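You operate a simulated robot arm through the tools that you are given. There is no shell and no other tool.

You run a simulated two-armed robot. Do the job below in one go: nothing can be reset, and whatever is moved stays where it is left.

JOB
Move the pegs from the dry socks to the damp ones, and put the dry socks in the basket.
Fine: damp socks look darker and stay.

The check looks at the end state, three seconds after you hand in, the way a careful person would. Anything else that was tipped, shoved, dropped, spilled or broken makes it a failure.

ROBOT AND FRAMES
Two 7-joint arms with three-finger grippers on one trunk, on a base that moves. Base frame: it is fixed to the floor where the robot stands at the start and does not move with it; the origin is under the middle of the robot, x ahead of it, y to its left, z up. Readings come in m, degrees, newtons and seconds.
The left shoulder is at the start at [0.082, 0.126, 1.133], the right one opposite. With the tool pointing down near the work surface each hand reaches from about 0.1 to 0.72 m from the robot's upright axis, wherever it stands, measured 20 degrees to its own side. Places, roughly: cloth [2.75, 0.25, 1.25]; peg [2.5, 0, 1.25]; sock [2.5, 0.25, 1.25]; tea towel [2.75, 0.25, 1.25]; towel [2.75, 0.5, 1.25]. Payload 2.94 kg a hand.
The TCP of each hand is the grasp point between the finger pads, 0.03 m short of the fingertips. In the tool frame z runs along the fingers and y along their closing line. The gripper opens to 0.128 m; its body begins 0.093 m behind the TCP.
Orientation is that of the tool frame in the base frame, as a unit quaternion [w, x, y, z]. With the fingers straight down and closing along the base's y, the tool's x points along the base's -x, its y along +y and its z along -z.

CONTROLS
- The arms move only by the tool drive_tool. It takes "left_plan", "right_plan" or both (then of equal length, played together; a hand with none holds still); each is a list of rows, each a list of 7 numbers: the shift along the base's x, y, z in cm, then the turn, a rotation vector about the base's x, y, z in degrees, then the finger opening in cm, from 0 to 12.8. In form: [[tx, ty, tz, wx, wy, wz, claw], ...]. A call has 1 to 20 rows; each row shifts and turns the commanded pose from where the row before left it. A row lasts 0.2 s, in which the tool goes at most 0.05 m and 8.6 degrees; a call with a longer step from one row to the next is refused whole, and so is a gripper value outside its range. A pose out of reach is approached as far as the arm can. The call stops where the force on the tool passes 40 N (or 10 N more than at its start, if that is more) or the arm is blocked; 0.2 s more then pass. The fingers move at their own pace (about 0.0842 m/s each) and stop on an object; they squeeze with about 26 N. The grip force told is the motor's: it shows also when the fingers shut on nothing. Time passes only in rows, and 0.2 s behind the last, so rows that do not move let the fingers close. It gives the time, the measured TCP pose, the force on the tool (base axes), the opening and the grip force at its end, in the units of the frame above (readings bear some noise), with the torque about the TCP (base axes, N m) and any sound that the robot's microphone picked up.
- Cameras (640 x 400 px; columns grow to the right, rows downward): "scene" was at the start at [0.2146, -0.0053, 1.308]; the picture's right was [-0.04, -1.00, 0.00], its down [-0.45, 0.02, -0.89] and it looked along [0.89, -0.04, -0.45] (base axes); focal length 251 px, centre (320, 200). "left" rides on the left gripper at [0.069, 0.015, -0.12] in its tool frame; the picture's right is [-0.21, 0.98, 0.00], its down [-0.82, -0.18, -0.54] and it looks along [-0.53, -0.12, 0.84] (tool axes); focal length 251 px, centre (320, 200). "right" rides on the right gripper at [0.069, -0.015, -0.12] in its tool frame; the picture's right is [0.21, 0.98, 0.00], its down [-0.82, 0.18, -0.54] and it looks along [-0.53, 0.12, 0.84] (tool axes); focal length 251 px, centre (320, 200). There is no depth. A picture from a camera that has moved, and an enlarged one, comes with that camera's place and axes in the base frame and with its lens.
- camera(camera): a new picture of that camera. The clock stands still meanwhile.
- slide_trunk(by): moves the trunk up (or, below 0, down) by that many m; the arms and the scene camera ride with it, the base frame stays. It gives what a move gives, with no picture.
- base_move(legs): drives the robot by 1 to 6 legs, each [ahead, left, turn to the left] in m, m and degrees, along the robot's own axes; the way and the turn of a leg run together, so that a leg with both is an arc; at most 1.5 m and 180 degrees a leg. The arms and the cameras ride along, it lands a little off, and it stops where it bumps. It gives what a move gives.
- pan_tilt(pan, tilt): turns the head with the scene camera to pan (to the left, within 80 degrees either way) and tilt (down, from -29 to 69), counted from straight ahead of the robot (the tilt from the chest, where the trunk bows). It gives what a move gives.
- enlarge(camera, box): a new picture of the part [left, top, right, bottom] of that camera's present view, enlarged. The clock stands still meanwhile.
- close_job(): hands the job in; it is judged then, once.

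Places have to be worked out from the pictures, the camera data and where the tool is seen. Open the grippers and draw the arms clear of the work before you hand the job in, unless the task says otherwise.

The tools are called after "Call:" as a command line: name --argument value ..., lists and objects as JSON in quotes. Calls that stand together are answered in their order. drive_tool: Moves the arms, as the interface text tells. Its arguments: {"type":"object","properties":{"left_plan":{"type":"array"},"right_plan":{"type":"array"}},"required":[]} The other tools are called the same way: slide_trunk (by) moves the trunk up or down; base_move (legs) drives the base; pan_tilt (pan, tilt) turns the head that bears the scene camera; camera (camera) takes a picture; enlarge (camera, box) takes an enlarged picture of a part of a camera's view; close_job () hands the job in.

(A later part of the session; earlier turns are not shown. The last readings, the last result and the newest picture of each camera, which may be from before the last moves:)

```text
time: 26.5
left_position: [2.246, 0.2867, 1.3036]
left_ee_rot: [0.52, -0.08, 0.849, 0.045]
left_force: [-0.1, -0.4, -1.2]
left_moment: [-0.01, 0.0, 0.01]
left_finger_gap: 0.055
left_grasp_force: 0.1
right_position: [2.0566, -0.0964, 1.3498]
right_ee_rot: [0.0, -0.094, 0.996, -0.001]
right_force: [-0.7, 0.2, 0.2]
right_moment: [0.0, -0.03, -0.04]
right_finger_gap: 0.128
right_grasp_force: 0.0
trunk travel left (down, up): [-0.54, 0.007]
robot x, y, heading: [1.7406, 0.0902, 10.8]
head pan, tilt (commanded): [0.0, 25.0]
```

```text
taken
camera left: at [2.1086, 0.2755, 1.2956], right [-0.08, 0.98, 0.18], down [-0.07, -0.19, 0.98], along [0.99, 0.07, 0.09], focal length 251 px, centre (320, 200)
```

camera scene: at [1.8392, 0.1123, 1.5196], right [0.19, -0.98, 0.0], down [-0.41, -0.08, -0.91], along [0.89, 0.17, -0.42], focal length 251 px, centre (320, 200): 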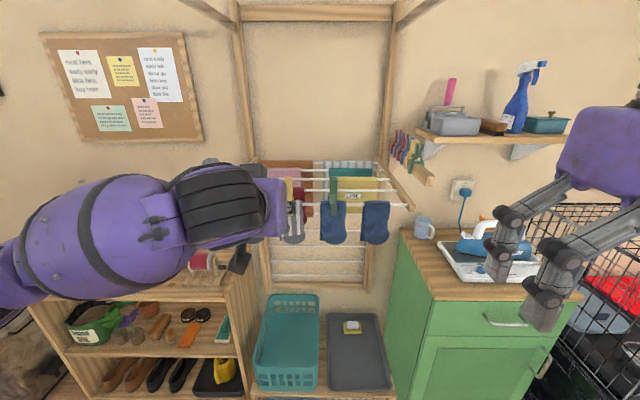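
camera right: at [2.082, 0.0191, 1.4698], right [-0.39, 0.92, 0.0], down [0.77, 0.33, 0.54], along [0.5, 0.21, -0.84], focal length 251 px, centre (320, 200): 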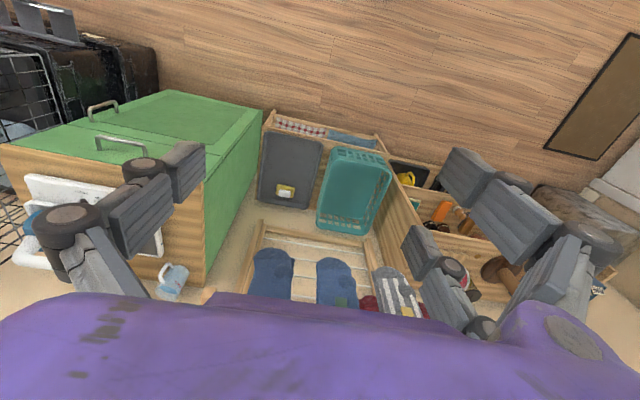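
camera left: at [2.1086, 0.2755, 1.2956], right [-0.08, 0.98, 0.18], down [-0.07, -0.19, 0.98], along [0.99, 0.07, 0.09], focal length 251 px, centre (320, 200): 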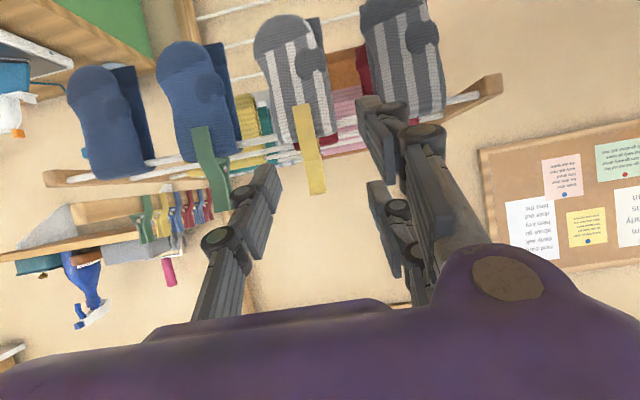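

The left hand came to the stand-off with its tool level across and pitched 27° down; the yellow peg is seen between the open fingers. I pitch it 7° more towards level and take a closer look.

Call:
drive_tool --left_plan '[[0, 0, 0, 1.264, -6.885, 0, 5.5], [0, 0, 0, 0, 0, 0, 5.5]]'

Call:
enlarge --camera "left" --box '[180, 60, 460, 300]'

Call:
enlarge --camera "left" --box '[240, 70, 400, 230]'

```text
time: 27.1
left_position: [2.2465, 0.2864, 1.3029]
left_ee_rot: [0.572, -0.076, 0.815, 0.049]
left_force: [0.5, 0.1, 0.4]
left_moment: [-0.01, 0.01, 0.0]
left_finger_gap: 0.0552
left_grasp_force: 0.0
right_position: [2.0561, -0.0979, 1.3496]
right_ee_rot: [0.001, -0.094, 0.996, 0.0]
right_force: [-0.1, 0.8, 0.5]
right_moment: [-0.02, 0.01, 0.0]
right_finger_gap: 0.1279
right_grasp_force: 0.0
trunk travel left (down, up): [-0.54, 0.007]
robot x, y, heading: [1.7391, 0.0979, 10.9]
head pan, tilt (commanded): [0.0, 25.0]
```

```text
1.67 times, centred on (320, 180) of left
camera zoom: at [2.1107, 0.2762, 1.2787], right [-0.11, 0.98, 0.19], down [-0.19, -0.21, 0.96], along [0.98, 0.06, 0.21], focal length 419 px, centre (320, 233)
```

zoom: 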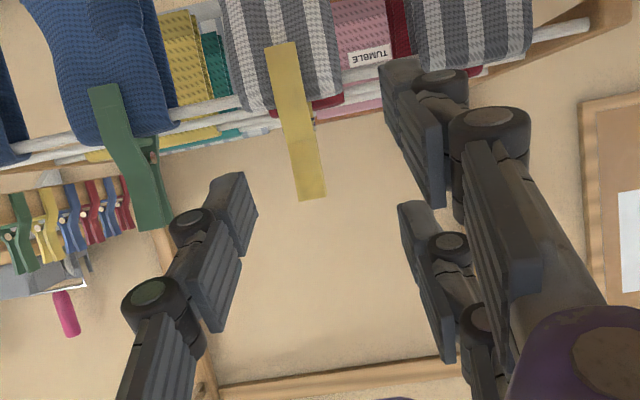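

```text
2.50 times, centred on (320, 150) of left
camera zoom: at [2.1107, 0.2762, 1.2787], right [-0.11, 0.98, 0.19], down [-0.19, -0.21, 0.96], along [0.98, 0.06, 0.21], focal length 629 px, centre (320, 325)
```

zoom: 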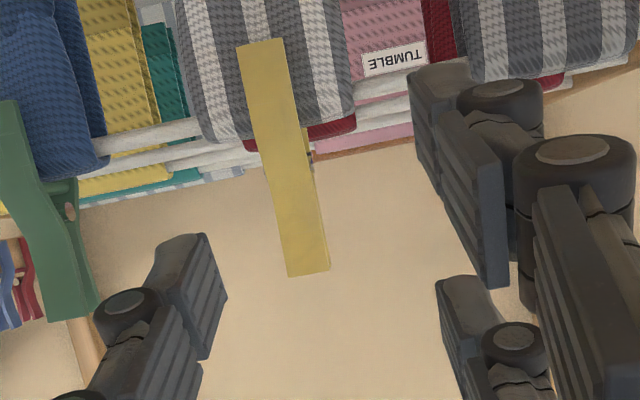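

Comparing the view with predictions puts the yellow peg about 3 mm further left, at roughly (2.3745, 0.294). I line up on it and advance to about 1.5 cm short of the grasp depth, then look.

Call:
drive_tool --left_plan '[[1.12, -1.31, -1.9, 0, 0, 0, 5.5], [1.85, 0.33, 0, 0, 0, 0, 5.5], [1.85, 0.33, 0, 0, 0, 0, 5.5], [1.85, 0.33, 0, 0, 0, 0, 5.5], [1.85, 0.33, 0, 0, 0, 0, 5.5], [0, 0, 0, 0, 0, 0, 5.5]]'

Call:
camera --camera "left"

Call:
enlarge --camera "left" --box '[220, 60, 420, 260]'

Call:
enlarge --camera "scene" --box '[220, 140, 420, 265]'

```text
time: 28.5
left_position: [2.3304, 0.2873, 1.2854]
left_ee_rot: [0.571, -0.077, 0.816, 0.049]
left_force: [0.1, -0.7, 0.1]
left_moment: [-0.04, 0.03, 0.0]
left_finger_gap: 0.0549
left_grasp_force: 0.0
right_position: [2.0562, -0.0968, 1.3495]
right_ee_rot: [0.001, -0.094, 0.996, 0.0]
right_force: [-0.4, 0.3, 1.0]
right_moment: [0.0, 0.01, 0.01]
right_finger_gap: 0.1279
right_grasp_force: 0.1
trunk travel left (down, up): [-0.54, 0.007]
robot x, y, heading: [1.7418, 0.0938, 10.6]
head pan, tilt (commanded): [0.0, 25.0]
```

```text
taken
camera left: at [2.1949, 0.276, 1.26], right [-0.11, 0.98, 0.19], down [-0.19, -0.21, 0.96], along [0.98, 0.06, 0.21], focal length 251 px, centre (320, 200)
```

left: 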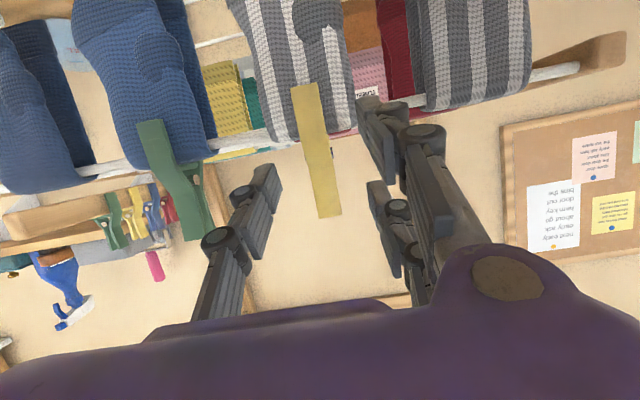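

```text
2.00 times, centred on (320, 160) of left
camera zoom: at [2.1949, 0.276, 1.26], right [-0.11, 0.98, 0.19], down [-0.19, -0.21, 0.96], along [0.98, 0.06, 0.21], focal length 503 px, centre (320, 280)
```

zoom: 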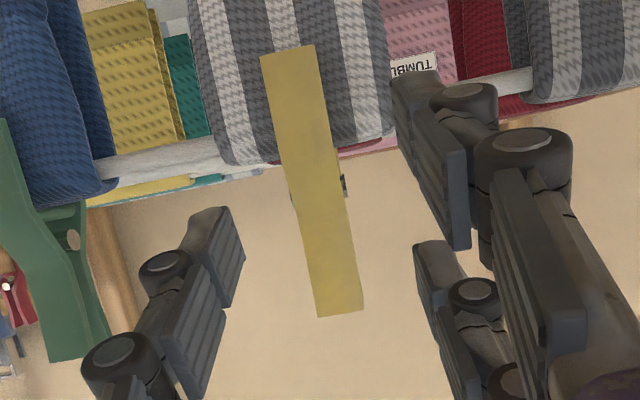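

```text
3.20 times, centred on (320, 202) of scene
camera zoom: at [1.8388, 0.1123, 1.5196], right [0.19, -0.98, 0.0], down [-0.41, -0.08, -0.91], along [0.89, 0.17, -0.42], focal length 803 px, centre (320, 192)
```

zoom: 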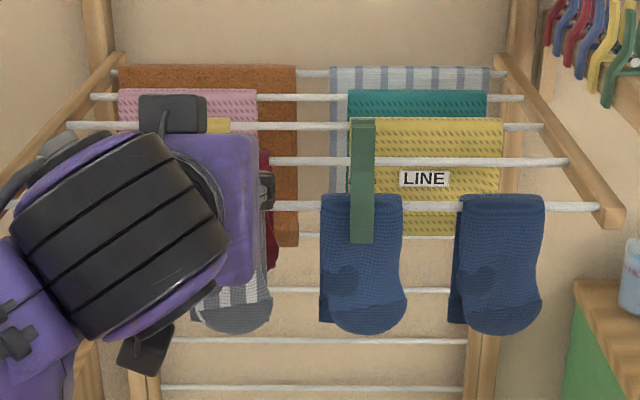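

The peg sits within 2 mm of the tool's centre plane. I advance the remaining 1.4 cm slowly while watching the force.

Call:
drive_tool --left_plan '[[0.69, 0.12, 0, 0, 0, 0, 5.5], [0.69, 0.12, -0.1, 0, 0, 0, 5.5], [0, 0, 0, 0, 0, 0, 5.5]]'

Call:
enlarge --camera "left" --box '[220, 60, 420, 260]'

```text
time: 29.3
left_position: [2.345, 0.29, 1.2822]
left_ee_rot: [0.572, -0.077, 0.815, 0.05]
left_force: [-0.1, -0.3, -0.2]
left_moment: [-0.01, 0.03, 0.0]
left_finger_gap: 0.055
left_grasp_force: 0.0
right_position: [2.0569, -0.0967, 1.3504]
right_ee_rot: [0.001, -0.094, 0.996, 0.0]
right_force: [0.2, 0.4, -0.5]
right_moment: [-0.02, 0.0, -0.03]
right_finger_gap: 0.1284
right_grasp_force: 0.0
trunk travel left (down, up): [-0.54, 0.007]
robot x, y, heading: [1.7405, 0.0925, 11.1]
head pan, tilt (commanded): [0.0, 25.0]
```

```text
2.00 times, centred on (320, 160) of left
camera zoom: at [2.2095, 0.279, 1.2591], right [-0.11, 0.98, 0.19], down [-0.19, -0.21, 0.96], along [0.98, 0.06, 0.21], focal length 503 px, centre (320, 280)
```

zoom: 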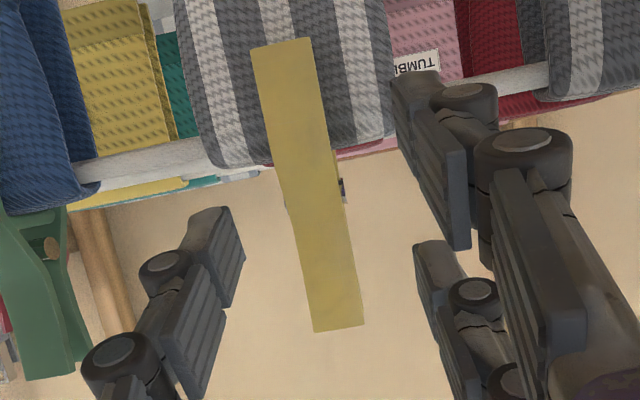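

No contact yet and the peg is centred. I close the fingers on it and check the gap.

Call:
drive_tool --left_plan '[[0, 0, 0, 0, 0, 0, 3.0], [0, 0, 0, 0, 0, 0, 1.0], [0, 0, 0, 0, 0, 0, 0.5], [0, 0, 0, 0, 0, 0, 0.5]]'

Call:
enlarge --camera "left" --box '[220, 60, 420, 260]'

```text
time: 30.3
left_position: [2.3454, 0.2901, 1.2833]
left_ee_rot: [0.572, -0.076, 0.816, 0.048]
left_force: [0.0, 0.1, -0.6]
left_moment: [0.0, -0.01, -0.01]
left_finger_gap: 0.0169
left_grasp_force: 26.1
right_position: [2.0559, -0.097, 1.3495]
right_ee_rot: [0.001, -0.094, 0.996, 0.0]
right_force: [0.5, 0.1, 0.3]
right_moment: [0.02, 0.02, 0.0]
right_finger_gap: 0.128
right_grasp_force: 0.1
trunk travel left (down, up): [-0.54, 0.007]
robot x, y, heading: [1.7374, 0.095, 11.1]
head pan, tilt (commanded): [0.0, 25.0]
```

```text
2.00 times, centred on (320, 160) of left
camera zoom: at [2.2095, 0.279, 1.259], right [-0.11, 0.98, 0.19], down [-0.19, -0.21, 0.96], along [0.98, 0.06, 0.21], focal length 503 px, centre (320, 280)
```

zoom: 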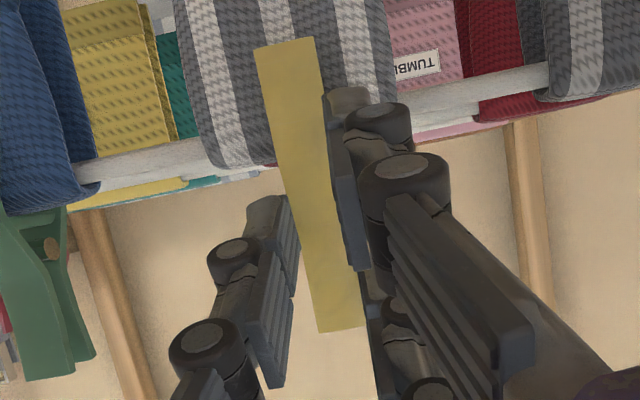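

The fingers hold the peg at a 1.7 cm gap with no tilt. I lift slowly 2 cm and look at whether the sock follows.

Call:
drive_tool --left_plan '[[0, 0, 0.5, 0, 0, 0, 0.5], [0, 0, 0.5, 0, 0, 0, 0.5], [0, 0, 0.5, 0, 0, 0, 0.5], [0, 0, 0.5, 0, 0, 0, 0.5]]'

Call:
enlarge --camera "left" --box '[220, 0, 420, 260]'

Call:
enlarge --camera "scene" --box '[220, 140, 420, 265]'

```text
time: 31.3
left_position: [2.3463, 0.2901, 1.3036]
left_ee_rot: [0.571, -0.077, 0.816, 0.049]
left_force: [0.0, -0.3, 0.5]
left_moment: [0.0, 0.01, 0.04]
left_finger_gap: 0.0167
left_grasp_force: 26.0
right_position: [2.0558, -0.0975, 1.3498]
right_ee_rot: [0.001, -0.095, 0.996, 0.0]
right_force: [-0.3, 0.0, -0.5]
right_moment: [0.0, 0.0, -0.01]
right_finger_gap: 0.1279
right_grasp_force: 0.0
trunk travel left (down, up): [-0.54, 0.007]
robot x, y, heading: [1.7386, 0.0951, 11.0]
head pan, tilt (commanded): [0.0, 25.0]
```

```text
1.54 times, centred on (320, 130) of left
camera zoom: at [2.211, 0.2787, 1.2796], right [-0.11, 0.98, 0.19], down [-0.19, -0.21, 0.96], along [0.98, 0.07, 0.21], focal length 387 px, centre (320, 308)
```

zoom: 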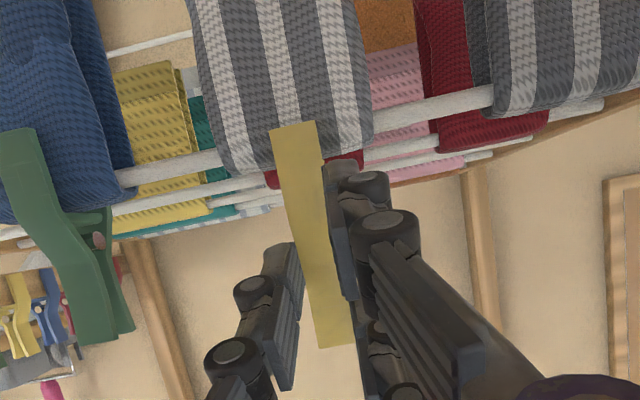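

```text
3.20 times, centred on (320, 202) of scene
camera zoom: at [1.8392, 0.1121, 1.5196], right [0.19, -0.98, 0.0], down [-0.42, -0.08, -0.91], along [0.89, 0.17, -0.42], focal length 803 px, centre (320, 192)
```

zoom: 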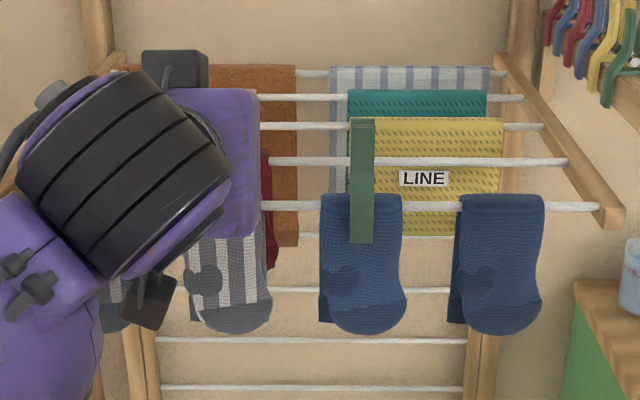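

The peg lifts freely and the dry sock stays put. I raise it 4 cm more and shift it 10.85 cm left along the rail over the damp striped sock.

Call:
drive_tool --left_plan '[[0, 0, 1.5, 0, 0, 0, 0.5], [0, 0, 1.5, 0, 0, 0, 0.5], [0, 0, 1.0, 0, 0, 0, 0.5], [-0.32, 1.78, 0, 0, 0, 0, 0.5], [-0.32, 1.78, 0, 0, 0, 0, 0.5], [-0.32, 1.78, 0, 0, 0, 0, 0.5], [-0.32, 1.78, 0, 0, 0, 0, 0.5], [-0.32, 1.78, 0, 0, 0, 0, 0.5], [-0.34, 1.78, 0, 0, 0, 0, 0.5], [0, 0, 0, 0, 0, 0, 0.5]]'

Call:
camera --camera "left"

Call:
enlarge --camera "left" --box '[220, 0, 420, 260]'

Call:
camera --camera "scene"

```text
time: 33.5
left_position: [2.3263, 0.3965, 1.344]
left_ee_rot: [0.571, -0.077, 0.816, 0.049]
left_force: [0.0, -0.7, -0.1]
left_moment: [0.02, 0.02, -0.01]
left_finger_gap: 0.0169
left_grasp_force: 25.8
right_position: [2.0563, -0.0971, 1.3491]
right_ee_rot: [0.0, -0.094, 0.996, 0.0]
right_force: [0.2, 0.7, -0.5]
right_moment: [0.0, -0.02, -0.01]
right_finger_gap: 0.1281
right_grasp_force: 0.0
trunk travel left (down, up): [-0.54, 0.007]
robot x, y, heading: [1.7385, 0.0915, 10.7]
head pan, tilt (commanded): [0.0, 25.0]
```

```text
taken
camera left: at [2.1908, 0.3849, 1.3191], right [-0.11, 0.98, 0.19], down [-0.19, -0.21, 0.96], along [0.98, 0.06, 0.21], focal length 251 px, centre (320, 200)
```

left: 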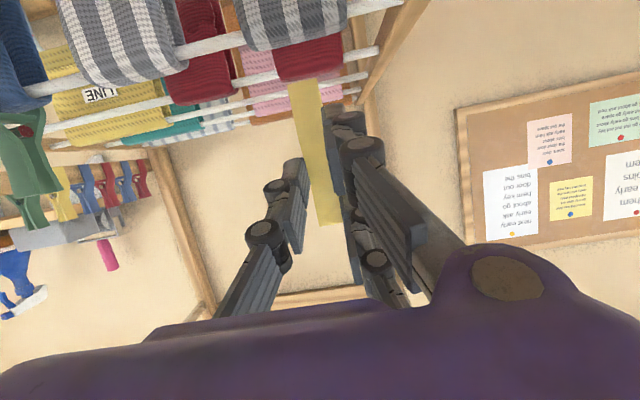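

```text
1.54 times, centred on (320, 130) of left
camera zoom: at [2.1908, 0.3849, 1.3191], right [-0.11, 0.98, 0.19], down [-0.19, -0.21, 0.96], along [0.98, 0.06, 0.21], focal length 387 px, centre (320, 308)
```

zoom: 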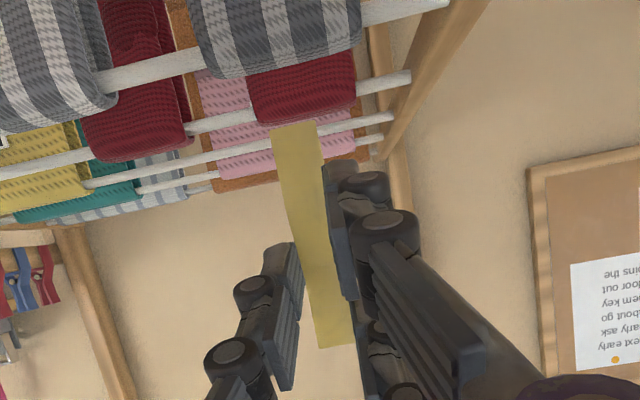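

```text
taken
camera scene: at [1.8393, 0.1119, 1.5196], right [0.19, -0.98, 0.0], down [-0.42, -0.08, -0.91], along [0.89, 0.17, -0.42], focal length 251 px, centre (320, 200)
```

scene: 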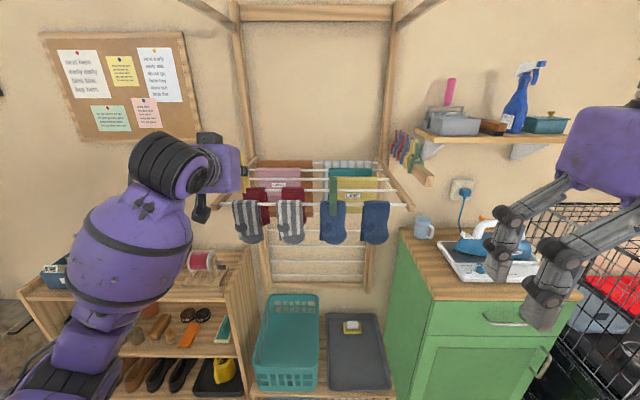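

The peg now hangs over the damp sock; several views put the rail direction nearer 9.8°, so I shift 1 mm ahead. I lower stepwise, watching for contact as the legs pass the sock's fold.

Call:
drive_tool --left_plan '[[0.1, 0.02, -1.0, 0, 0, 0, 0.5], [0, 0, -1.0, 0, 0, 0, 0.5], [0, 0, -0.5, 0, 0, 0, 0.5], [0, 0, -0.5, 0, 0, 0, 0.5], [0, 0, -0.5, 0, 0, 0, 0.5], [0, 0, -0.5, 0, 0, 0, 0.5]]'

Call:
enlarge --camera "left" --box '[220, 0, 420, 260]'

```text
time: 34.9
left_position: [2.3267, 0.3973, 1.3041]
left_ee_rot: [0.571, -0.077, 0.816, 0.049]
left_force: [-0.8, -0.2, 0.5]
left_moment: [-0.03, 0.01, 0.0]
left_finger_gap: 0.0167
left_grasp_force: 26.3
right_position: [2.0562, -0.0967, 1.35]
right_ee_rot: [0.0, -0.094, 0.996, 0.0]
right_force: [0.2, 0.0, 0.2]
right_moment: [-0.01, -0.02, 0.01]
right_finger_gap: 0.1282
right_grasp_force: 0.1
trunk travel left (down, up): [-0.54, 0.007]
robot x, y, heading: [1.7436, 0.0954, 11.0]
head pan, tilt (commanded): [0.0, 25.0]
```

```text
1.54 times, centred on (320, 130) of left
camera zoom: at [2.1921, 0.3862, 1.2796], right [-0.11, 0.98, 0.19], down [-0.19, -0.21, 0.96], along [0.98, 0.06, 0.21], focal length 387 px, centre (320, 308)
```

zoom: 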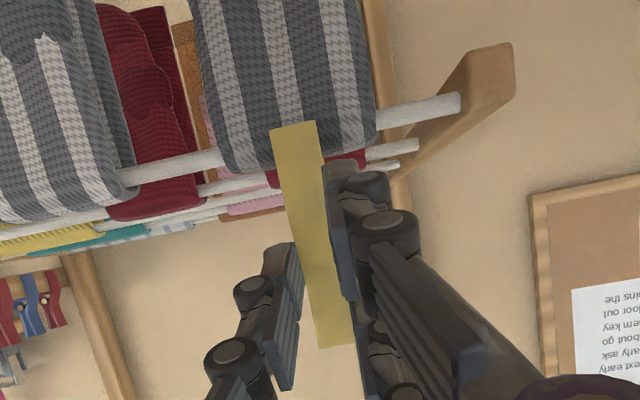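

No contact force though the legs are already about 1 cm below the fold, so they straddle it. I lower the last 2 cm.

Call:
drive_tool --left_plan '[[0, 0, -0.5, 0, 0, 0, 0.5], [0, 0, -0.5, 0, 0, 0, 0.5], [0, 0, -0.5, 0, 0, 0, 0.5], [0, 0, -0.4, 0, 0, 0, 0.5], [0, 0, 0, 0, 0, 0, 0.5]]'

Call:
enlarge --camera "left" --box '[220, 0, 420, 260]'

```text
time: 36.1
left_position: [2.3277, 0.3981, 1.2838]
left_ee_rot: [0.572, -0.077, 0.815, 0.05]
left_force: [0.8, 0.4, -0.4]
left_moment: [0.03, 0.03, 0.01]
left_finger_gap: 0.0167
left_grasp_force: 25.8
right_position: [2.0553, -0.0966, 1.3508]
right_ee_rot: [0.001, -0.094, 0.996, 0.0]
right_force: [-0.3, 0.4, -0.3]
right_moment: [-0.02, -0.01, -0.01]
right_finger_gap: 0.128
right_grasp_force: 0.2
trunk travel left (down, up): [-0.54, 0.007]
robot x, y, heading: [1.7415, 0.0979, 11.1]
head pan, tilt (commanded): [0.0, 25.0]
```

```text
1.54 times, centred on (320, 130) of left
camera zoom: at [2.1924, 0.3864, 1.2603], right [-0.11, 0.98, 0.19], down [-0.19, -0.21, 0.96], along [0.98, 0.06, 0.21], focal length 387 px, centre (320, 308)
```

zoom: 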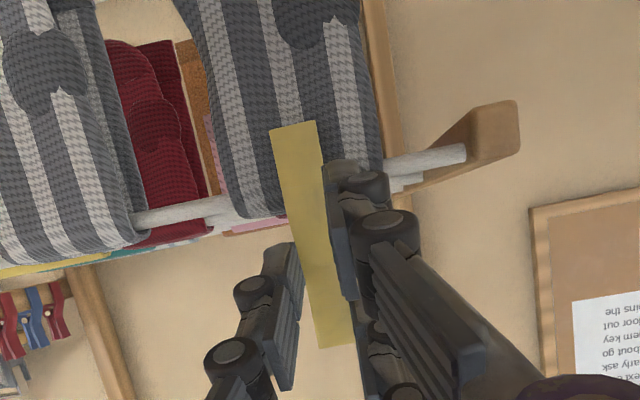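

The peg is back at its seated height with no strain. I open the fingers and look before retreating.

Call:
drive_tool --left_plan '[[0, 0, 0, 0, 0, 0, 2.2], [0, 0, 0, 0, 0, 0, 3.5], [0, 0, 0, 0, 0, 0, 5.5], [0, 0, 0, 0, 0, 0, 5.5]]'

Call:
enlarge --camera "left" --box '[220, 0, 420, 260]'

```text
time: 37.1
left_position: [2.3278, 0.3978, 1.286]
left_ee_rot: [0.571, -0.077, 0.816, 0.049]
left_force: [-0.4, -0.1, -0.1]
left_moment: [0.0, 0.01, 0.01]
left_finger_gap: 0.055
left_grasp_force: 0.1
right_position: [2.057, -0.0971, 1.3505]
right_ee_rot: [0.001, -0.094, 0.996, 0.0]
right_force: [0.9, -0.2, 0.2]
right_moment: [0.02, 0.0, -0.02]
right_finger_gap: 0.1281
right_grasp_force: 0.0
trunk travel left (down, up): [-0.54, 0.007]
robot x, y, heading: [1.7371, 0.0971, 10.6]
head pan, tilt (commanded): [0.0, 25.0]
```

```text
1.54 times, centred on (320, 130) of left
camera zoom: at [2.1923, 0.3864, 1.2605], right [-0.11, 0.98, 0.19], down [-0.19, -0.21, 0.96], along [0.98, 0.06, 0.21], focal length 387 px, centre (320, 308)
```

zoom: 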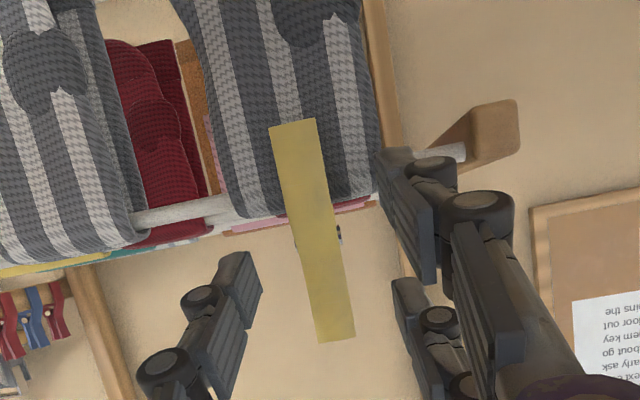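

The peg stands upright on the damp striped sock. I back the hand straight out 10 cm and check the result with both cameras.

Call:
drive_tool --left_plan '[[-1.5, -0.27, 0, 0, 0, 0, 5.5], [-2.95, -0.53, 0, 0, 0, 0, 5.5], [-2.95, -0.53, 0, 0, 0, 0, 5.5], [-2.95, -0.53, 0, 0, 0, 0, 5.5]]'

Call:
camera --camera "left"

Call:
enlarge --camera "scene" --box '[210, 140, 410, 265]'

```text
time: 38.1
left_position: [2.2219, 0.3777, 1.2839]
left_ee_rot: [0.572, -0.077, 0.815, 0.049]
left_force: [-0.5, -0.5, -0.8]
left_moment: [0.0, 0.03, 0.0]
left_finger_gap: 0.055
left_grasp_force: 0.0
right_position: [2.0545, -0.0972, 1.349]
right_ee_rot: [0.001, -0.094, 0.996, 0.0]
right_force: [-0.3, 0.1, -0.6]
right_moment: [0.0, -0.04, 0.02]
right_finger_gap: 0.128
right_grasp_force: 0.1
trunk travel left (down, up): [-0.54, 0.007]
robot x, y, heading: [1.7379, 0.0953, 10.9]
head pan, tilt (commanded): [0.0, 25.0]
```

```text
taken
camera left: at [2.0868, 0.3667, 1.2597], right [-0.11, 0.98, 0.19], down [-0.19, -0.21, 0.96], along [0.98, 0.06, 0.21], focal length 251 px, centre (320, 200)
```

left: 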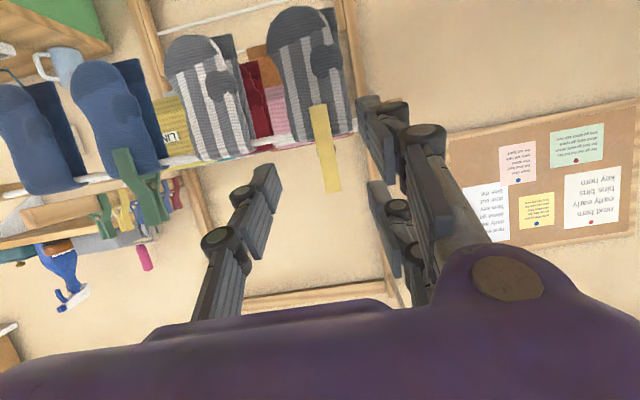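

```text
3.20 times, centred on (310, 202) of scene
camera zoom: at [1.8382, 0.112, 1.5197], right [0.19, -0.98, 0.0], down [-0.41, -0.08, -0.91], along [0.89, 0.17, -0.42], focal length 803 px, centre (352, 192)
```

zoom: 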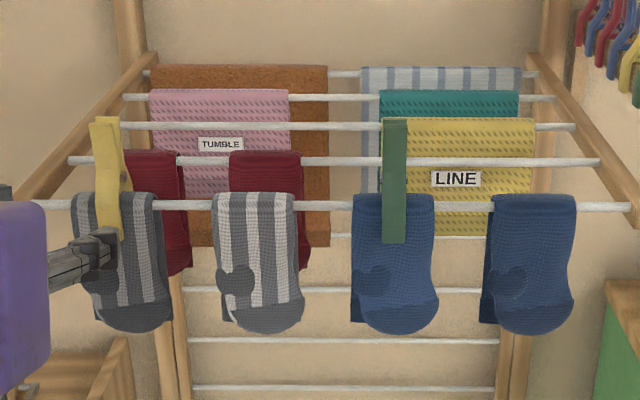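

The yellow peg now sits on the damp striped sock and the rest is unchanged. I move the left hand aside and bring the right hand round to a stand-off in front of the green peg in the same way.

Call:
drive_tool --left_plan '[[-1.0, 2.0, 0, 0, 0, 0, 5.5], [-1.0, 2.0, 0, 0, 0, 0, 5.5], [-1.0, 2.0, 0, 0, 0, 0, 5.5], [-1.0, 2.0, 0, 0, 0, 0, 5.5], [0, 0, 0, 0, 0, 0, 5.5], [0, 0, 0, 0, 0, 0, 5.5], [0, 0, 0, 0, 0, 0, 5.5], [0, 0, 0, 0, 0, 0, 5.5], [0, 0, 0, 0, 0, 0, 5.5], [0, 0, 0, 0, 0, 0, 5.5], [0, 0, 0, 0, 0, 0, 5.5]]' --right_plan '[[2.03, 2.59, -0.49, 1.264, -6.885, 0, 5.5], [2.03, 2.59, -0.49, 1.264, -6.885, 0, 5.5], [2.03, 2.59, -0.49, 1.264, -6.885, 0, 5.5], [2.03, 2.59, -0.49, 1.264, -6.885, 0, 5.5], [2.03, 2.59, -0.49, 1.264, -6.885, 0, 5.5], [2.03, 2.59, -0.49, 1.264, -6.885, 0, 5.5], [2.03, 2.59, -0.49, 1.264, -6.885, 0, 5.5], [2.03, 2.59, -0.49, 1.264, -6.885, 0, 5.5], [2.03, 2.59, -0.49, 1.264, -6.885, 0, 5.5], [2.03, 2.59, -0.49, 1.264, -6.885, 0, 5.5], [0, 0, 0, 0, 0, 0, 5.5]]'

Call:
camera --camera "right"

Call:
enlarge --camera "right" --box '[220, 60, 420, 260]'

Call:
camera --camera "scene"

```text
time: 40.5
left_position: [2.183, 0.4588, 1.2825]
left_ee_rot: [0.571, -0.077, 0.816, 0.049]
left_force: [-0.6, -0.2, 0.4]
left_moment: [0.0, -0.02, 0.01]
left_finger_gap: 0.0549
left_grasp_force: 0.2
right_position: [2.2618, 0.1608, 1.3021]
right_ee_rot: [0.572, -0.077, 0.815, 0.05]
right_force: [1.0, -0.6, 0.0]
right_moment: [0.04, 0.02, 0.02]
right_finger_gap: 0.0551
right_grasp_force: 0.1
trunk travel left (down, up): [-0.54, 0.007]
robot x, y, heading: [1.7404, 0.096, 10.9]
head pan, tilt (commanded): [0.0, 25.0]
```

```text
taken
camera right: at [2.131, 0.1218, 1.2775], right [-0.25, 0.95, -0.21], down [-0.26, 0.14, 0.96], along [0.93, 0.29, 0.21], focal length 251 px, centre (320, 200)
```

right: 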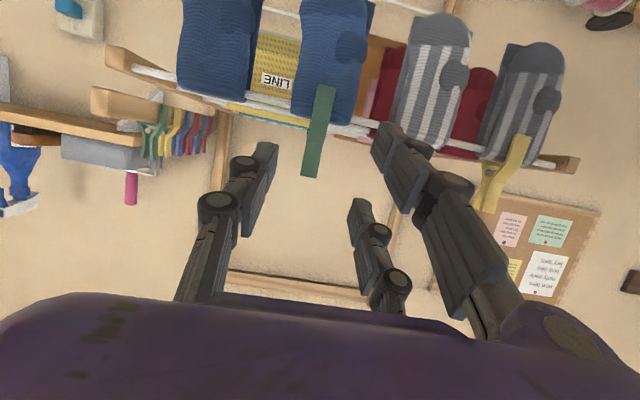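

```text
2.00 times, centred on (320, 160) of right
camera zoom: at [2.131, 0.1218, 1.2775], right [-0.25, 0.95, -0.21], down [-0.26, 0.14, 0.96], along [0.93, 0.29, 0.21], focal length 503 px, centre (320, 280)
```

zoom: 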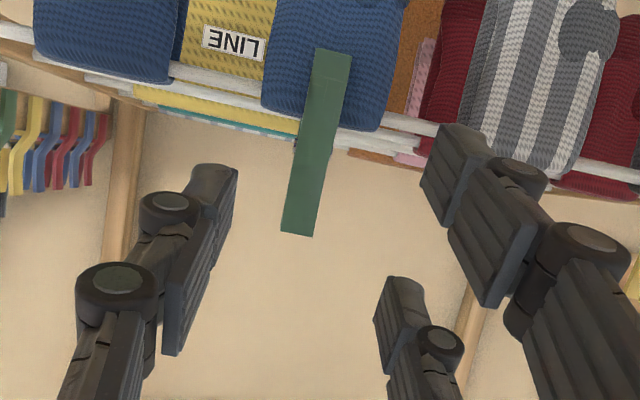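

```text
taken
camera scene: at [1.8387, 0.1114, 1.5196], right [0.19, -0.98, 0.0], down [-0.41, -0.08, -0.91], along [0.89, 0.17, -0.42], focal length 251 px, centre (320, 200)
```

scene: 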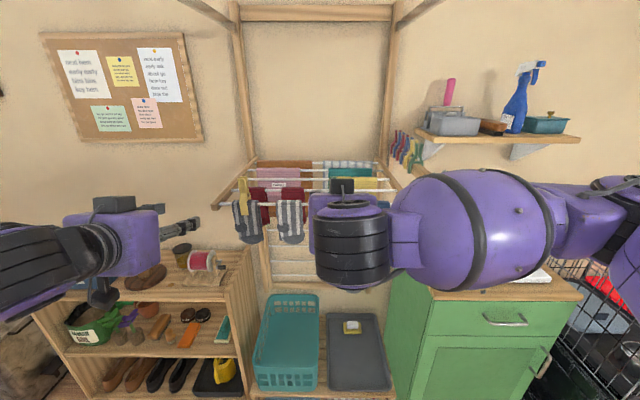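

The green peg lies right on the right tool's centre plane, at about (2.395, 0.185). I lower to grasp height and advance to the same grasp depth as before.

Call:
drive_tool --right_plan '[[0, 0, -1.9, 0, 0, 0, 5.5], [1.8, 0.323, 0, 0, 0, 0, 5.5], [1.8, 0.323, 0, 0, 0, 0, 5.5], [1.8, 0.323, 0, 0, 0, 0, 5.5], [1.8, 0.323, 0, 0, 0, 0, 5.5], [1.8, 0.323, 0, 0, 0, 0, 5.5], [0.69, 0.122, 0, 0, 0, 0, 5.5], [0.65, 0.122, 0, 0, 0, 0, 5.5], [0, 0, 0, 0, 0, 0, 5.5]]'

Call:
enlarge --camera "right" --box '[220, 0, 420, 260]'

```text
time: 42.5
left_position: [2.1849, 0.4599, 1.2827]
left_ee_rot: [0.571, -0.078, 0.816, 0.05]
left_force: [-0.7, 0.4, 0.0]
left_moment: [-0.01, 0.02, -0.03]
left_finger_gap: 0.0551
left_grasp_force: 0.0
right_position: [2.3649, 0.1805, 1.2815]
right_ee_rot: [0.572, -0.077, 0.815, 0.05]
right_force: [0.1, 0.5, 0.0]
right_moment: [-0.03, 0.03, -0.02]
right_finger_gap: 0.055
right_grasp_force: 0.0
trunk travel left (down, up): [-0.54, 0.007]
robot x, y, heading: [1.7408, 0.0961, 10.7]
head pan, tilt (commanded): [0.0, 25.0]
```

```text
1.54 times, centred on (320, 130) of right
camera zoom: at [2.2332, 0.1401, 1.2575], right [-0.25, 0.95, -0.21], down [-0.26, 0.14, 0.96], along [0.93, 0.29, 0.21], focal length 387 px, centre (320, 308)
```

zoom: 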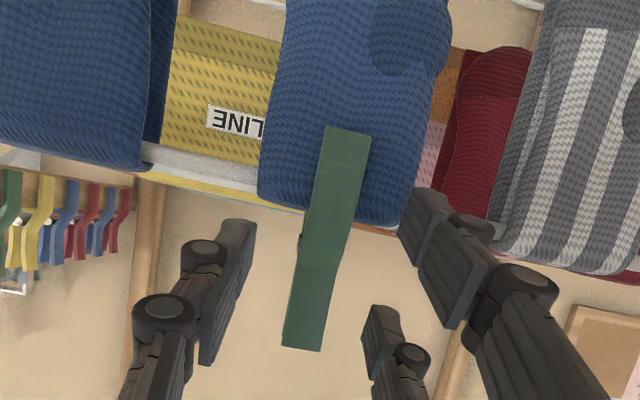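

No contact and the peg is between the fingers, slightly clear of both sides. I close on it and lift 2 cm.

Call:
drive_tool --right_plan '[[0, 0, 0, 0, 0, 0, 3.0], [0, 0, 0, 0, 0, 0, 1.0], [0, 0, 0, 0, 0, 0, 0.5], [0, 0, 0, 0, 0, 0, 0.5]]'

Call:
enlarge --camera "right" --box '[220, 0, 420, 260]'

Call:
drive_tool --right_plan '[[0, 0, 0.5, 0, 0, 0, 0.5], [0, 0, 0.5, 0, 0, 0, 0.5], [0, 0, 0.5, 0, 0, 0, 0.5], [0, 0, 0.5, 0, 0, 0, 0.5]]'

Call:
enlarge --camera "right" --box '[220, 0, 420, 260]'

```text
time: 43.5
left_position: [2.1852, 0.4595, 1.2834]
left_ee_rot: [0.571, -0.077, 0.815, 0.05]
left_force: [0.5, 0.1, -0.6]
left_moment: [-0.01, 0.0, -0.01]
left_finger_gap: 0.0548
left_grasp_force: 0.1
right_position: [2.3648, 0.181, 1.2806]
right_ee_rot: [0.571, -0.078, 0.816, 0.051]
right_force: [-0.6, -1.0, -0.5]
right_moment: [-0.01, -0.01, -0.02]
right_finger_gap: 0.017
right_grasp_force: 25.7
trunk travel left (down, up): [-0.54, 0.007]
robot x, y, heading: [1.7384, 0.0922, 10.7]
head pan, tilt (commanded): [0.0, 25.0]
```

```text
1.54 times, centred on (320, 130) of right
camera zoom: at [2.2331, 0.1402, 1.2575], right [-0.25, 0.95, -0.21], down [-0.26, 0.14, 0.96], along [0.93, 0.29, 0.21], focal length 387 px, centre (320, 308)
```

zoom: 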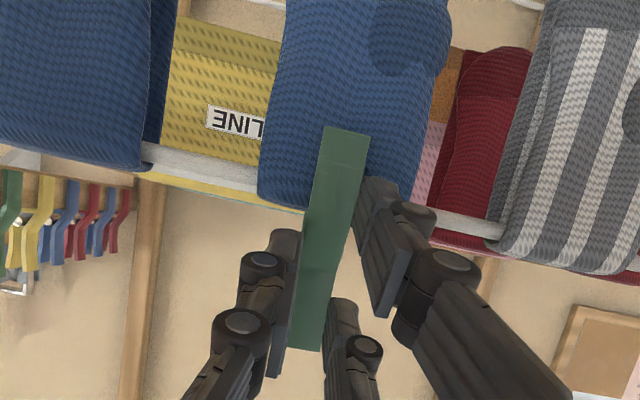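

```text
time: 44.5
left_position: [2.1842, 0.4593, 1.2827]
left_ee_rot: [0.571, -0.076, 0.816, 0.048]
left_force: [0.0, -0.6, 0.6]
left_moment: [0.01, 0.01, 0.0]
left_finger_gap: 0.0547
left_grasp_force: 0.0
right_position: [2.3644, 0.1803, 1.3024]
right_ee_rot: [0.571, -0.077, 0.816, 0.051]
right_force: [-0.3, -0.4, -0.4]
right_moment: [0.0, -0.01, 0.01]
right_finger_gap: 0.0171
right_grasp_force: 25.8
trunk travel left (down, up): [-0.54, 0.007]
robot x, y, heading: [1.738, 0.0961, 10.7]
head pan, tilt (commanded): [0.0, 25.0]
```

```text
1.54 times, centred on (320, 130) of right
camera zoom: at [2.2329, 0.1398, 1.2781], right [-0.25, 0.95, -0.21], down [-0.26, 0.14, 0.96], along [0.93, 0.29, 0.21], focal length 387 px, centre (320, 308)
```

zoom: 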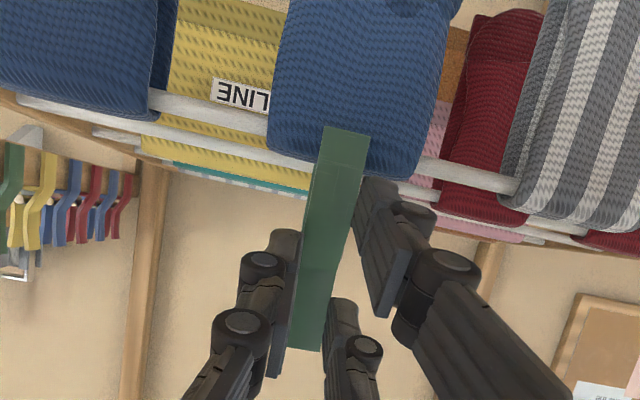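

It lifts freely and the dry blue sock stays. I raise it 4 cm more and shift it 11 cm right along the rail over the damp blue sock.

Call:
drive_tool --right_plan '[[0, 0, 1.5, 0, 0, 0, 0.5], [0, 0, 1.5, 0, 0, 0, 0.5], [0, 0, 1.0, 0, 0, 0, 0.5], [0.305, -1.803, 0, 0, 0, 0, 0.5], [0.305, -1.803, 0, 0, 0, 0, 0.5], [0.305, -1.803, 0, 0, 0, 0, 0.5], [0.305, -1.803, 0, 0, 0, 0, 0.5], [0.305, -1.803, 0, 0, 0, 0, 0.5], [0.305, -1.805, 0, 0, 0, 0, 0.5], [0, 0, 0, 0, 0, 0, 0.5]]'

Call:
camera --camera "right"

Call:
enlarge --camera "right" --box '[220, 0, 420, 260]'

Call:
camera --camera "scene"

```text
time: 46.7
left_position: [2.1852, 0.4604, 1.2828]
left_ee_rot: [0.572, -0.077, 0.815, 0.049]
left_force: [0.5, 0.5, -0.3]
left_moment: [0.0, -0.03, -0.02]
left_finger_gap: 0.0548
left_grasp_force: 0.0
right_position: [2.3826, 0.0722, 1.3413]
right_ee_rot: [0.571, -0.076, 0.816, 0.049]
right_force: [0.2, 0.5, -0.7]
right_moment: [-0.02, 0.0, 0.0]
right_finger_gap: 0.0167
right_grasp_force: 26.3
trunk travel left (down, up): [-0.54, 0.007]
robot x, y, heading: [1.7369, 0.0963, 11.0]
head pan, tilt (commanded): [0.0, 25.0]
```

```text
taken
camera right: at [2.2516, 0.0318, 1.3174], right [-0.25, 0.95, -0.21], down [-0.26, 0.14, 0.96], along [0.93, 0.29, 0.21], focal length 251 px, centre (320, 200)
```

right: 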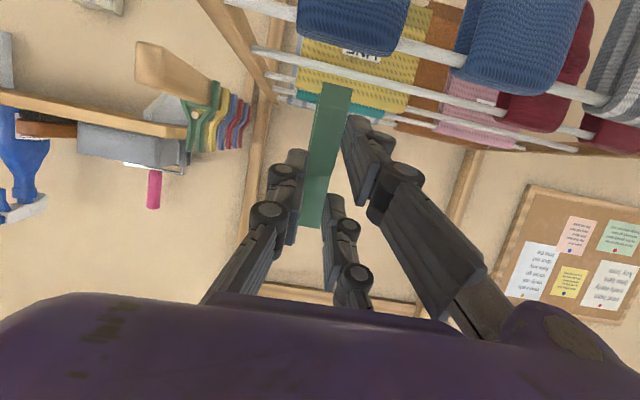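

```text
1.54 times, centred on (320, 130) of right
camera zoom: at [2.2516, 0.0318, 1.3174], right [-0.25, 0.95, -0.21], down [-0.26, 0.14, 0.96], along [0.93, 0.29, 0.21], focal length 387 px, centre (320, 308)
```

zoom: 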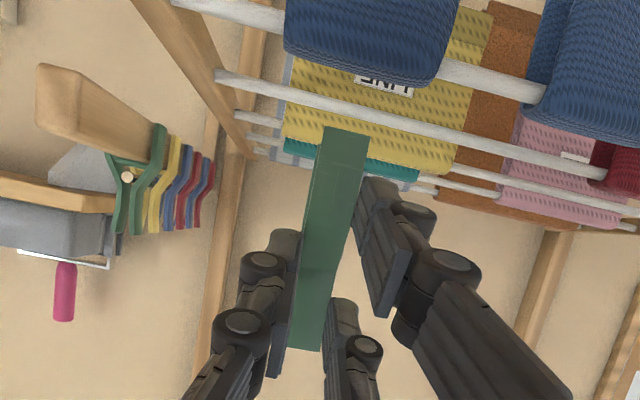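

```text
taken
camera scene: at [1.8392, 0.1128, 1.5195], right [0.19, -0.98, 0.0], down [-0.42, -0.08, -0.91], along [0.89, 0.17, -0.42], focal length 251 px, centre (320, 200)
```

scene: 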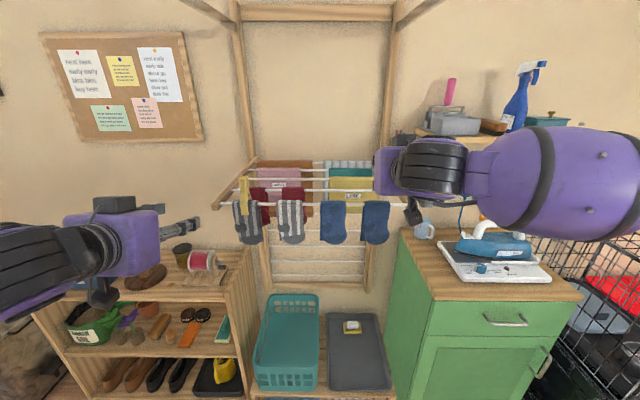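

Measured in the hand camera, the peg sits over the damp blue sock just as it sat on the dry one. I lower it stepwise, watching the force.

Call:
drive_tool --right_plan '[[0, 0, -1.0, 0, 0, 0, 0.5], [0, 0, -1.0, 0, 0, 0, 0.5], [0, 0, -0.5, 0, 0, 0, 0.5], [0, 0, -0.5, 0, 0, 0, 0.5], [0, 0, -0.5, 0, 0, 0, 0.5], [0, 0, -0.5, 0, 0, 0, 0.5]]'

Call:
enlarge --camera "right" --box '[220, 0, 420, 260]'

```text
time: 48.1
left_position: [2.1843, 0.4604, 1.2827]
left_ee_rot: [0.571, -0.077, 0.816, 0.049]
left_force: [-0.6, 0.1, 0.1]
left_moment: [-0.02, 0.01, 0.0]
left_finger_gap: 0.0552
left_grasp_force: 0.1
right_position: [2.3827, 0.0724, 1.3001]
right_ee_rot: [0.572, -0.078, 0.815, 0.051]
right_force: [0.0, -0.3, 0.5]
right_moment: [0.01, -0.01, 0.0]
right_finger_gap: 0.0169
right_grasp_force: 25.8
trunk travel left (down, up): [-0.54, 0.007]
robot x, y, heading: [1.7371, 0.0961, 10.6]
head pan, tilt (commanded): [0.0, 25.0]
```

```text
1.54 times, centred on (320, 130) of right
camera zoom: at [2.2516, 0.0321, 1.2775], right [-0.25, 0.95, -0.21], down [-0.26, 0.14, 0.96], along [0.93, 0.29, 0.21], focal length 387 px, centre (320, 308)
```

zoom: 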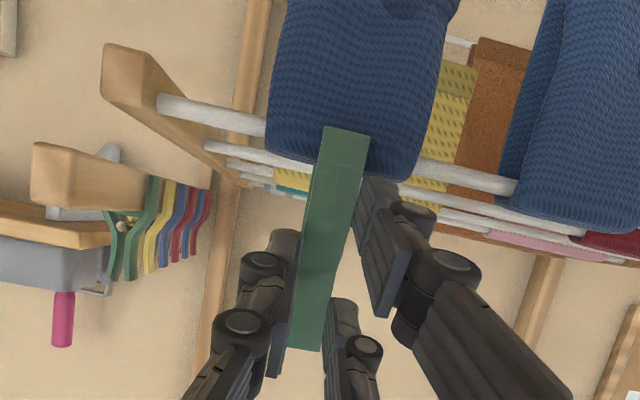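

The view matches the lifted reference on the dry sock and no force shows. I lower the last 1.9 cm and release.

Call:
drive_tool --right_plan '[[0, 0, -0.5, 0, 0, 0, 0.5], [0, 0, -0.5, 0, 0, 0, 0.5], [0, 0, -0.5, 0, 0, 0, 0.5], [0, 0, -0.4, 0, 0, 0, 0.5], [0, 0, 0, 0, 0, 0, 0.5]]'

Call:
enlarge --camera "right" --box '[220, 0, 420, 260]'

```text
time: 49.3
left_position: [2.1849, 0.4605, 1.2826]
left_ee_rot: [0.571, -0.077, 0.816, 0.049]
left_force: [-0.4, -0.4, -1.0]
left_moment: [0.04, -0.01, 0.02]
left_finger_gap: 0.0552
left_grasp_force: 0.0
right_position: [2.3824, 0.0712, 1.281]
right_ee_rot: [0.572, -0.076, 0.815, 0.049]
right_force: [0.1, 0.2, 0.2]
right_moment: [0.02, 0.02, -0.02]
right_finger_gap: 0.017
right_grasp_force: 26.0
trunk travel left (down, up): [-0.54, 0.007]
robot x, y, heading: [1.7408, 0.0987, 10.9]
head pan, tilt (commanded): [0.0, 25.0]
```

```text
1.54 times, centred on (320, 130) of right
camera zoom: at [2.2516, 0.0316, 1.2583], right [-0.25, 0.95, -0.21], down [-0.26, 0.14, 0.96], along [0.93, 0.29, 0.21], focal length 387 px, centre (320, 308)
```

zoom: 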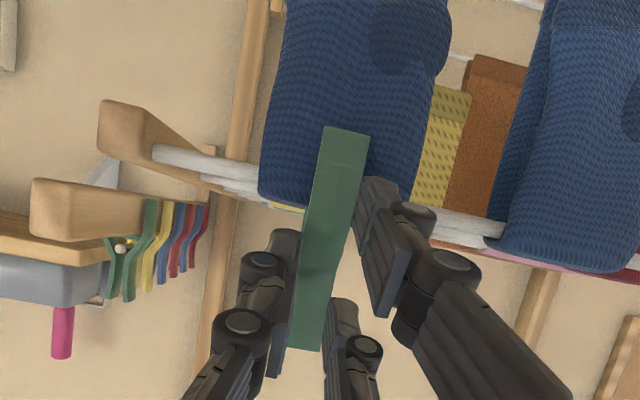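

The peg is at its seated height with no strain. I open the right fingers, then back out and check.

Call:
drive_tool --right_plan '[[0, 0, 0, 0, 0, 0, 2.2], [0, 0, 0, 0, 0, 0, 3.5], [0, 0, 0, 0, 0, 0, 5.5], [0, 0, 0, 0, 0, 0, 5.5]]'

Call:
enlarge --camera "right" --box '[220, 0, 420, 260]'

Call:
drive_tool --right_plan '[[-1.5, -0.27, 0, 0, 0, 0, 5.5], [-2.95, -0.53, 0, 0, 0, 0, 5.5], [-2.95, -0.53, 0, 0, 0, 0, 5.5], [-2.95, -0.53, 0, 0, 0, 0, 5.5]]'

Call:
camera --camera "right"

Call:
enlarge --camera "scene" --box '[210, 140, 410, 265]'

```text
time: 50.3
left_position: [2.1848, 0.4601, 1.2831]
left_ee_rot: [0.571, -0.078, 0.816, 0.05]
left_force: [0.0, -0.1, -0.1]
left_moment: [0.0, 0.02, -0.02]
left_finger_gap: 0.055
left_grasp_force: 0.0
right_position: [2.3821, 0.0721, 1.2827]
right_ee_rot: [0.571, -0.077, 0.816, 0.049]
right_force: [-0.5, 0.0, -0.5]
right_moment: [-0.02, -0.03, 0.0]
right_finger_gap: 0.0553
right_grasp_force: 0.1
trunk travel left (down, up): [-0.54, 0.007]
robot x, y, heading: [1.7402, 0.0953, 10.9]
head pan, tilt (commanded): [0.0, 25.0]
```

```text
1.54 times, centred on (320, 130) of right
camera zoom: at [2.2517, 0.0316, 1.2584], right [-0.25, 0.95, -0.21], down [-0.26, 0.14, 0.96], along [0.93, 0.29, 0.21], focal length 387 px, centre (320, 308)
```

zoom: 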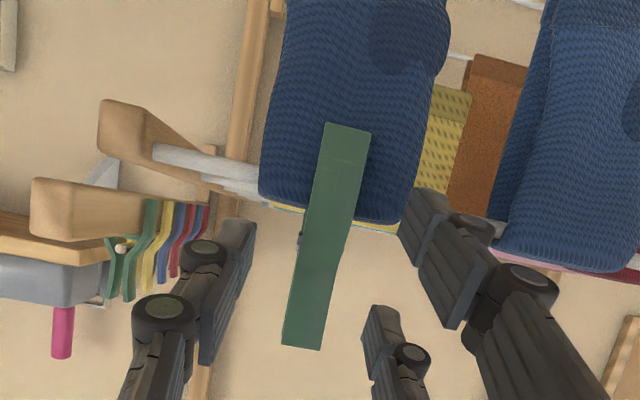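

```text
time: 51.3
left_position: [2.1844, 0.4602, 1.2807]
left_ee_rot: [0.57, -0.077, 0.817, 0.049]
left_force: [-0.7, 0.0, 0.4]
left_moment: [-0.02, -0.07, -0.01]
left_finger_gap: 0.0548
left_grasp_force: 0.2
right_position: [2.2807, 0.0659, 1.2848]
right_ee_rot: [0.576, -0.09, 0.811, 0.053]
right_force: [0.6, -0.7, 0.4]
right_moment: [0.03, 0.04, -0.01]
right_finger_gap: 0.0552
right_grasp_force: 0.1
right hand out of reach, approached as far as the arm can: row 4
trunk travel left (down, up): [-0.54, 0.007]
robot x, y, heading: [1.7397, 0.0953, 10.8]
head pan, tilt (commanded): [0.0, 25.0]
```

```text
taken
camera right: at [2.1509, 0.022, 1.2593], right [-0.27, 0.94, -0.22], down [-0.27, 0.14, 0.95], along [0.92, 0.32, 0.22], focal length 251 px, centre (320, 200)
```

right: 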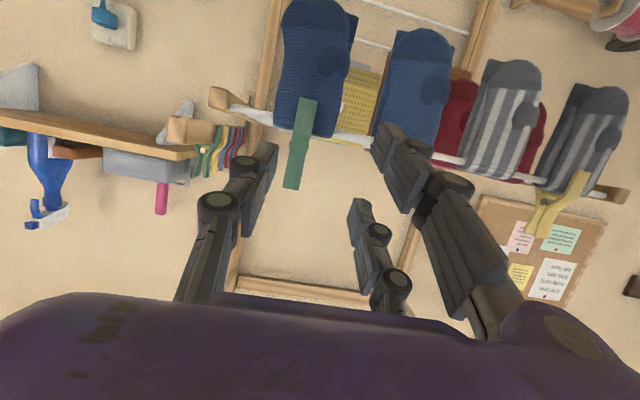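

```text
3.20 times, centred on (310, 202) of scene
camera zoom: at [1.84, 0.113, 1.5192], right [0.19, -0.98, 0.0], down [-0.42, -0.08, -0.91], along [0.89, 0.17, -0.42], focal length 803 px, centre (352, 192)
```

zoom: 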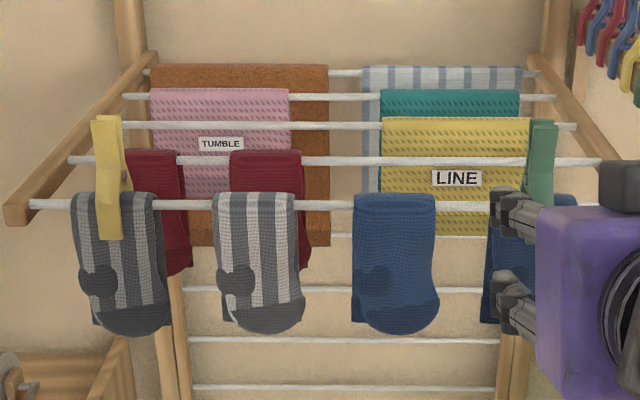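

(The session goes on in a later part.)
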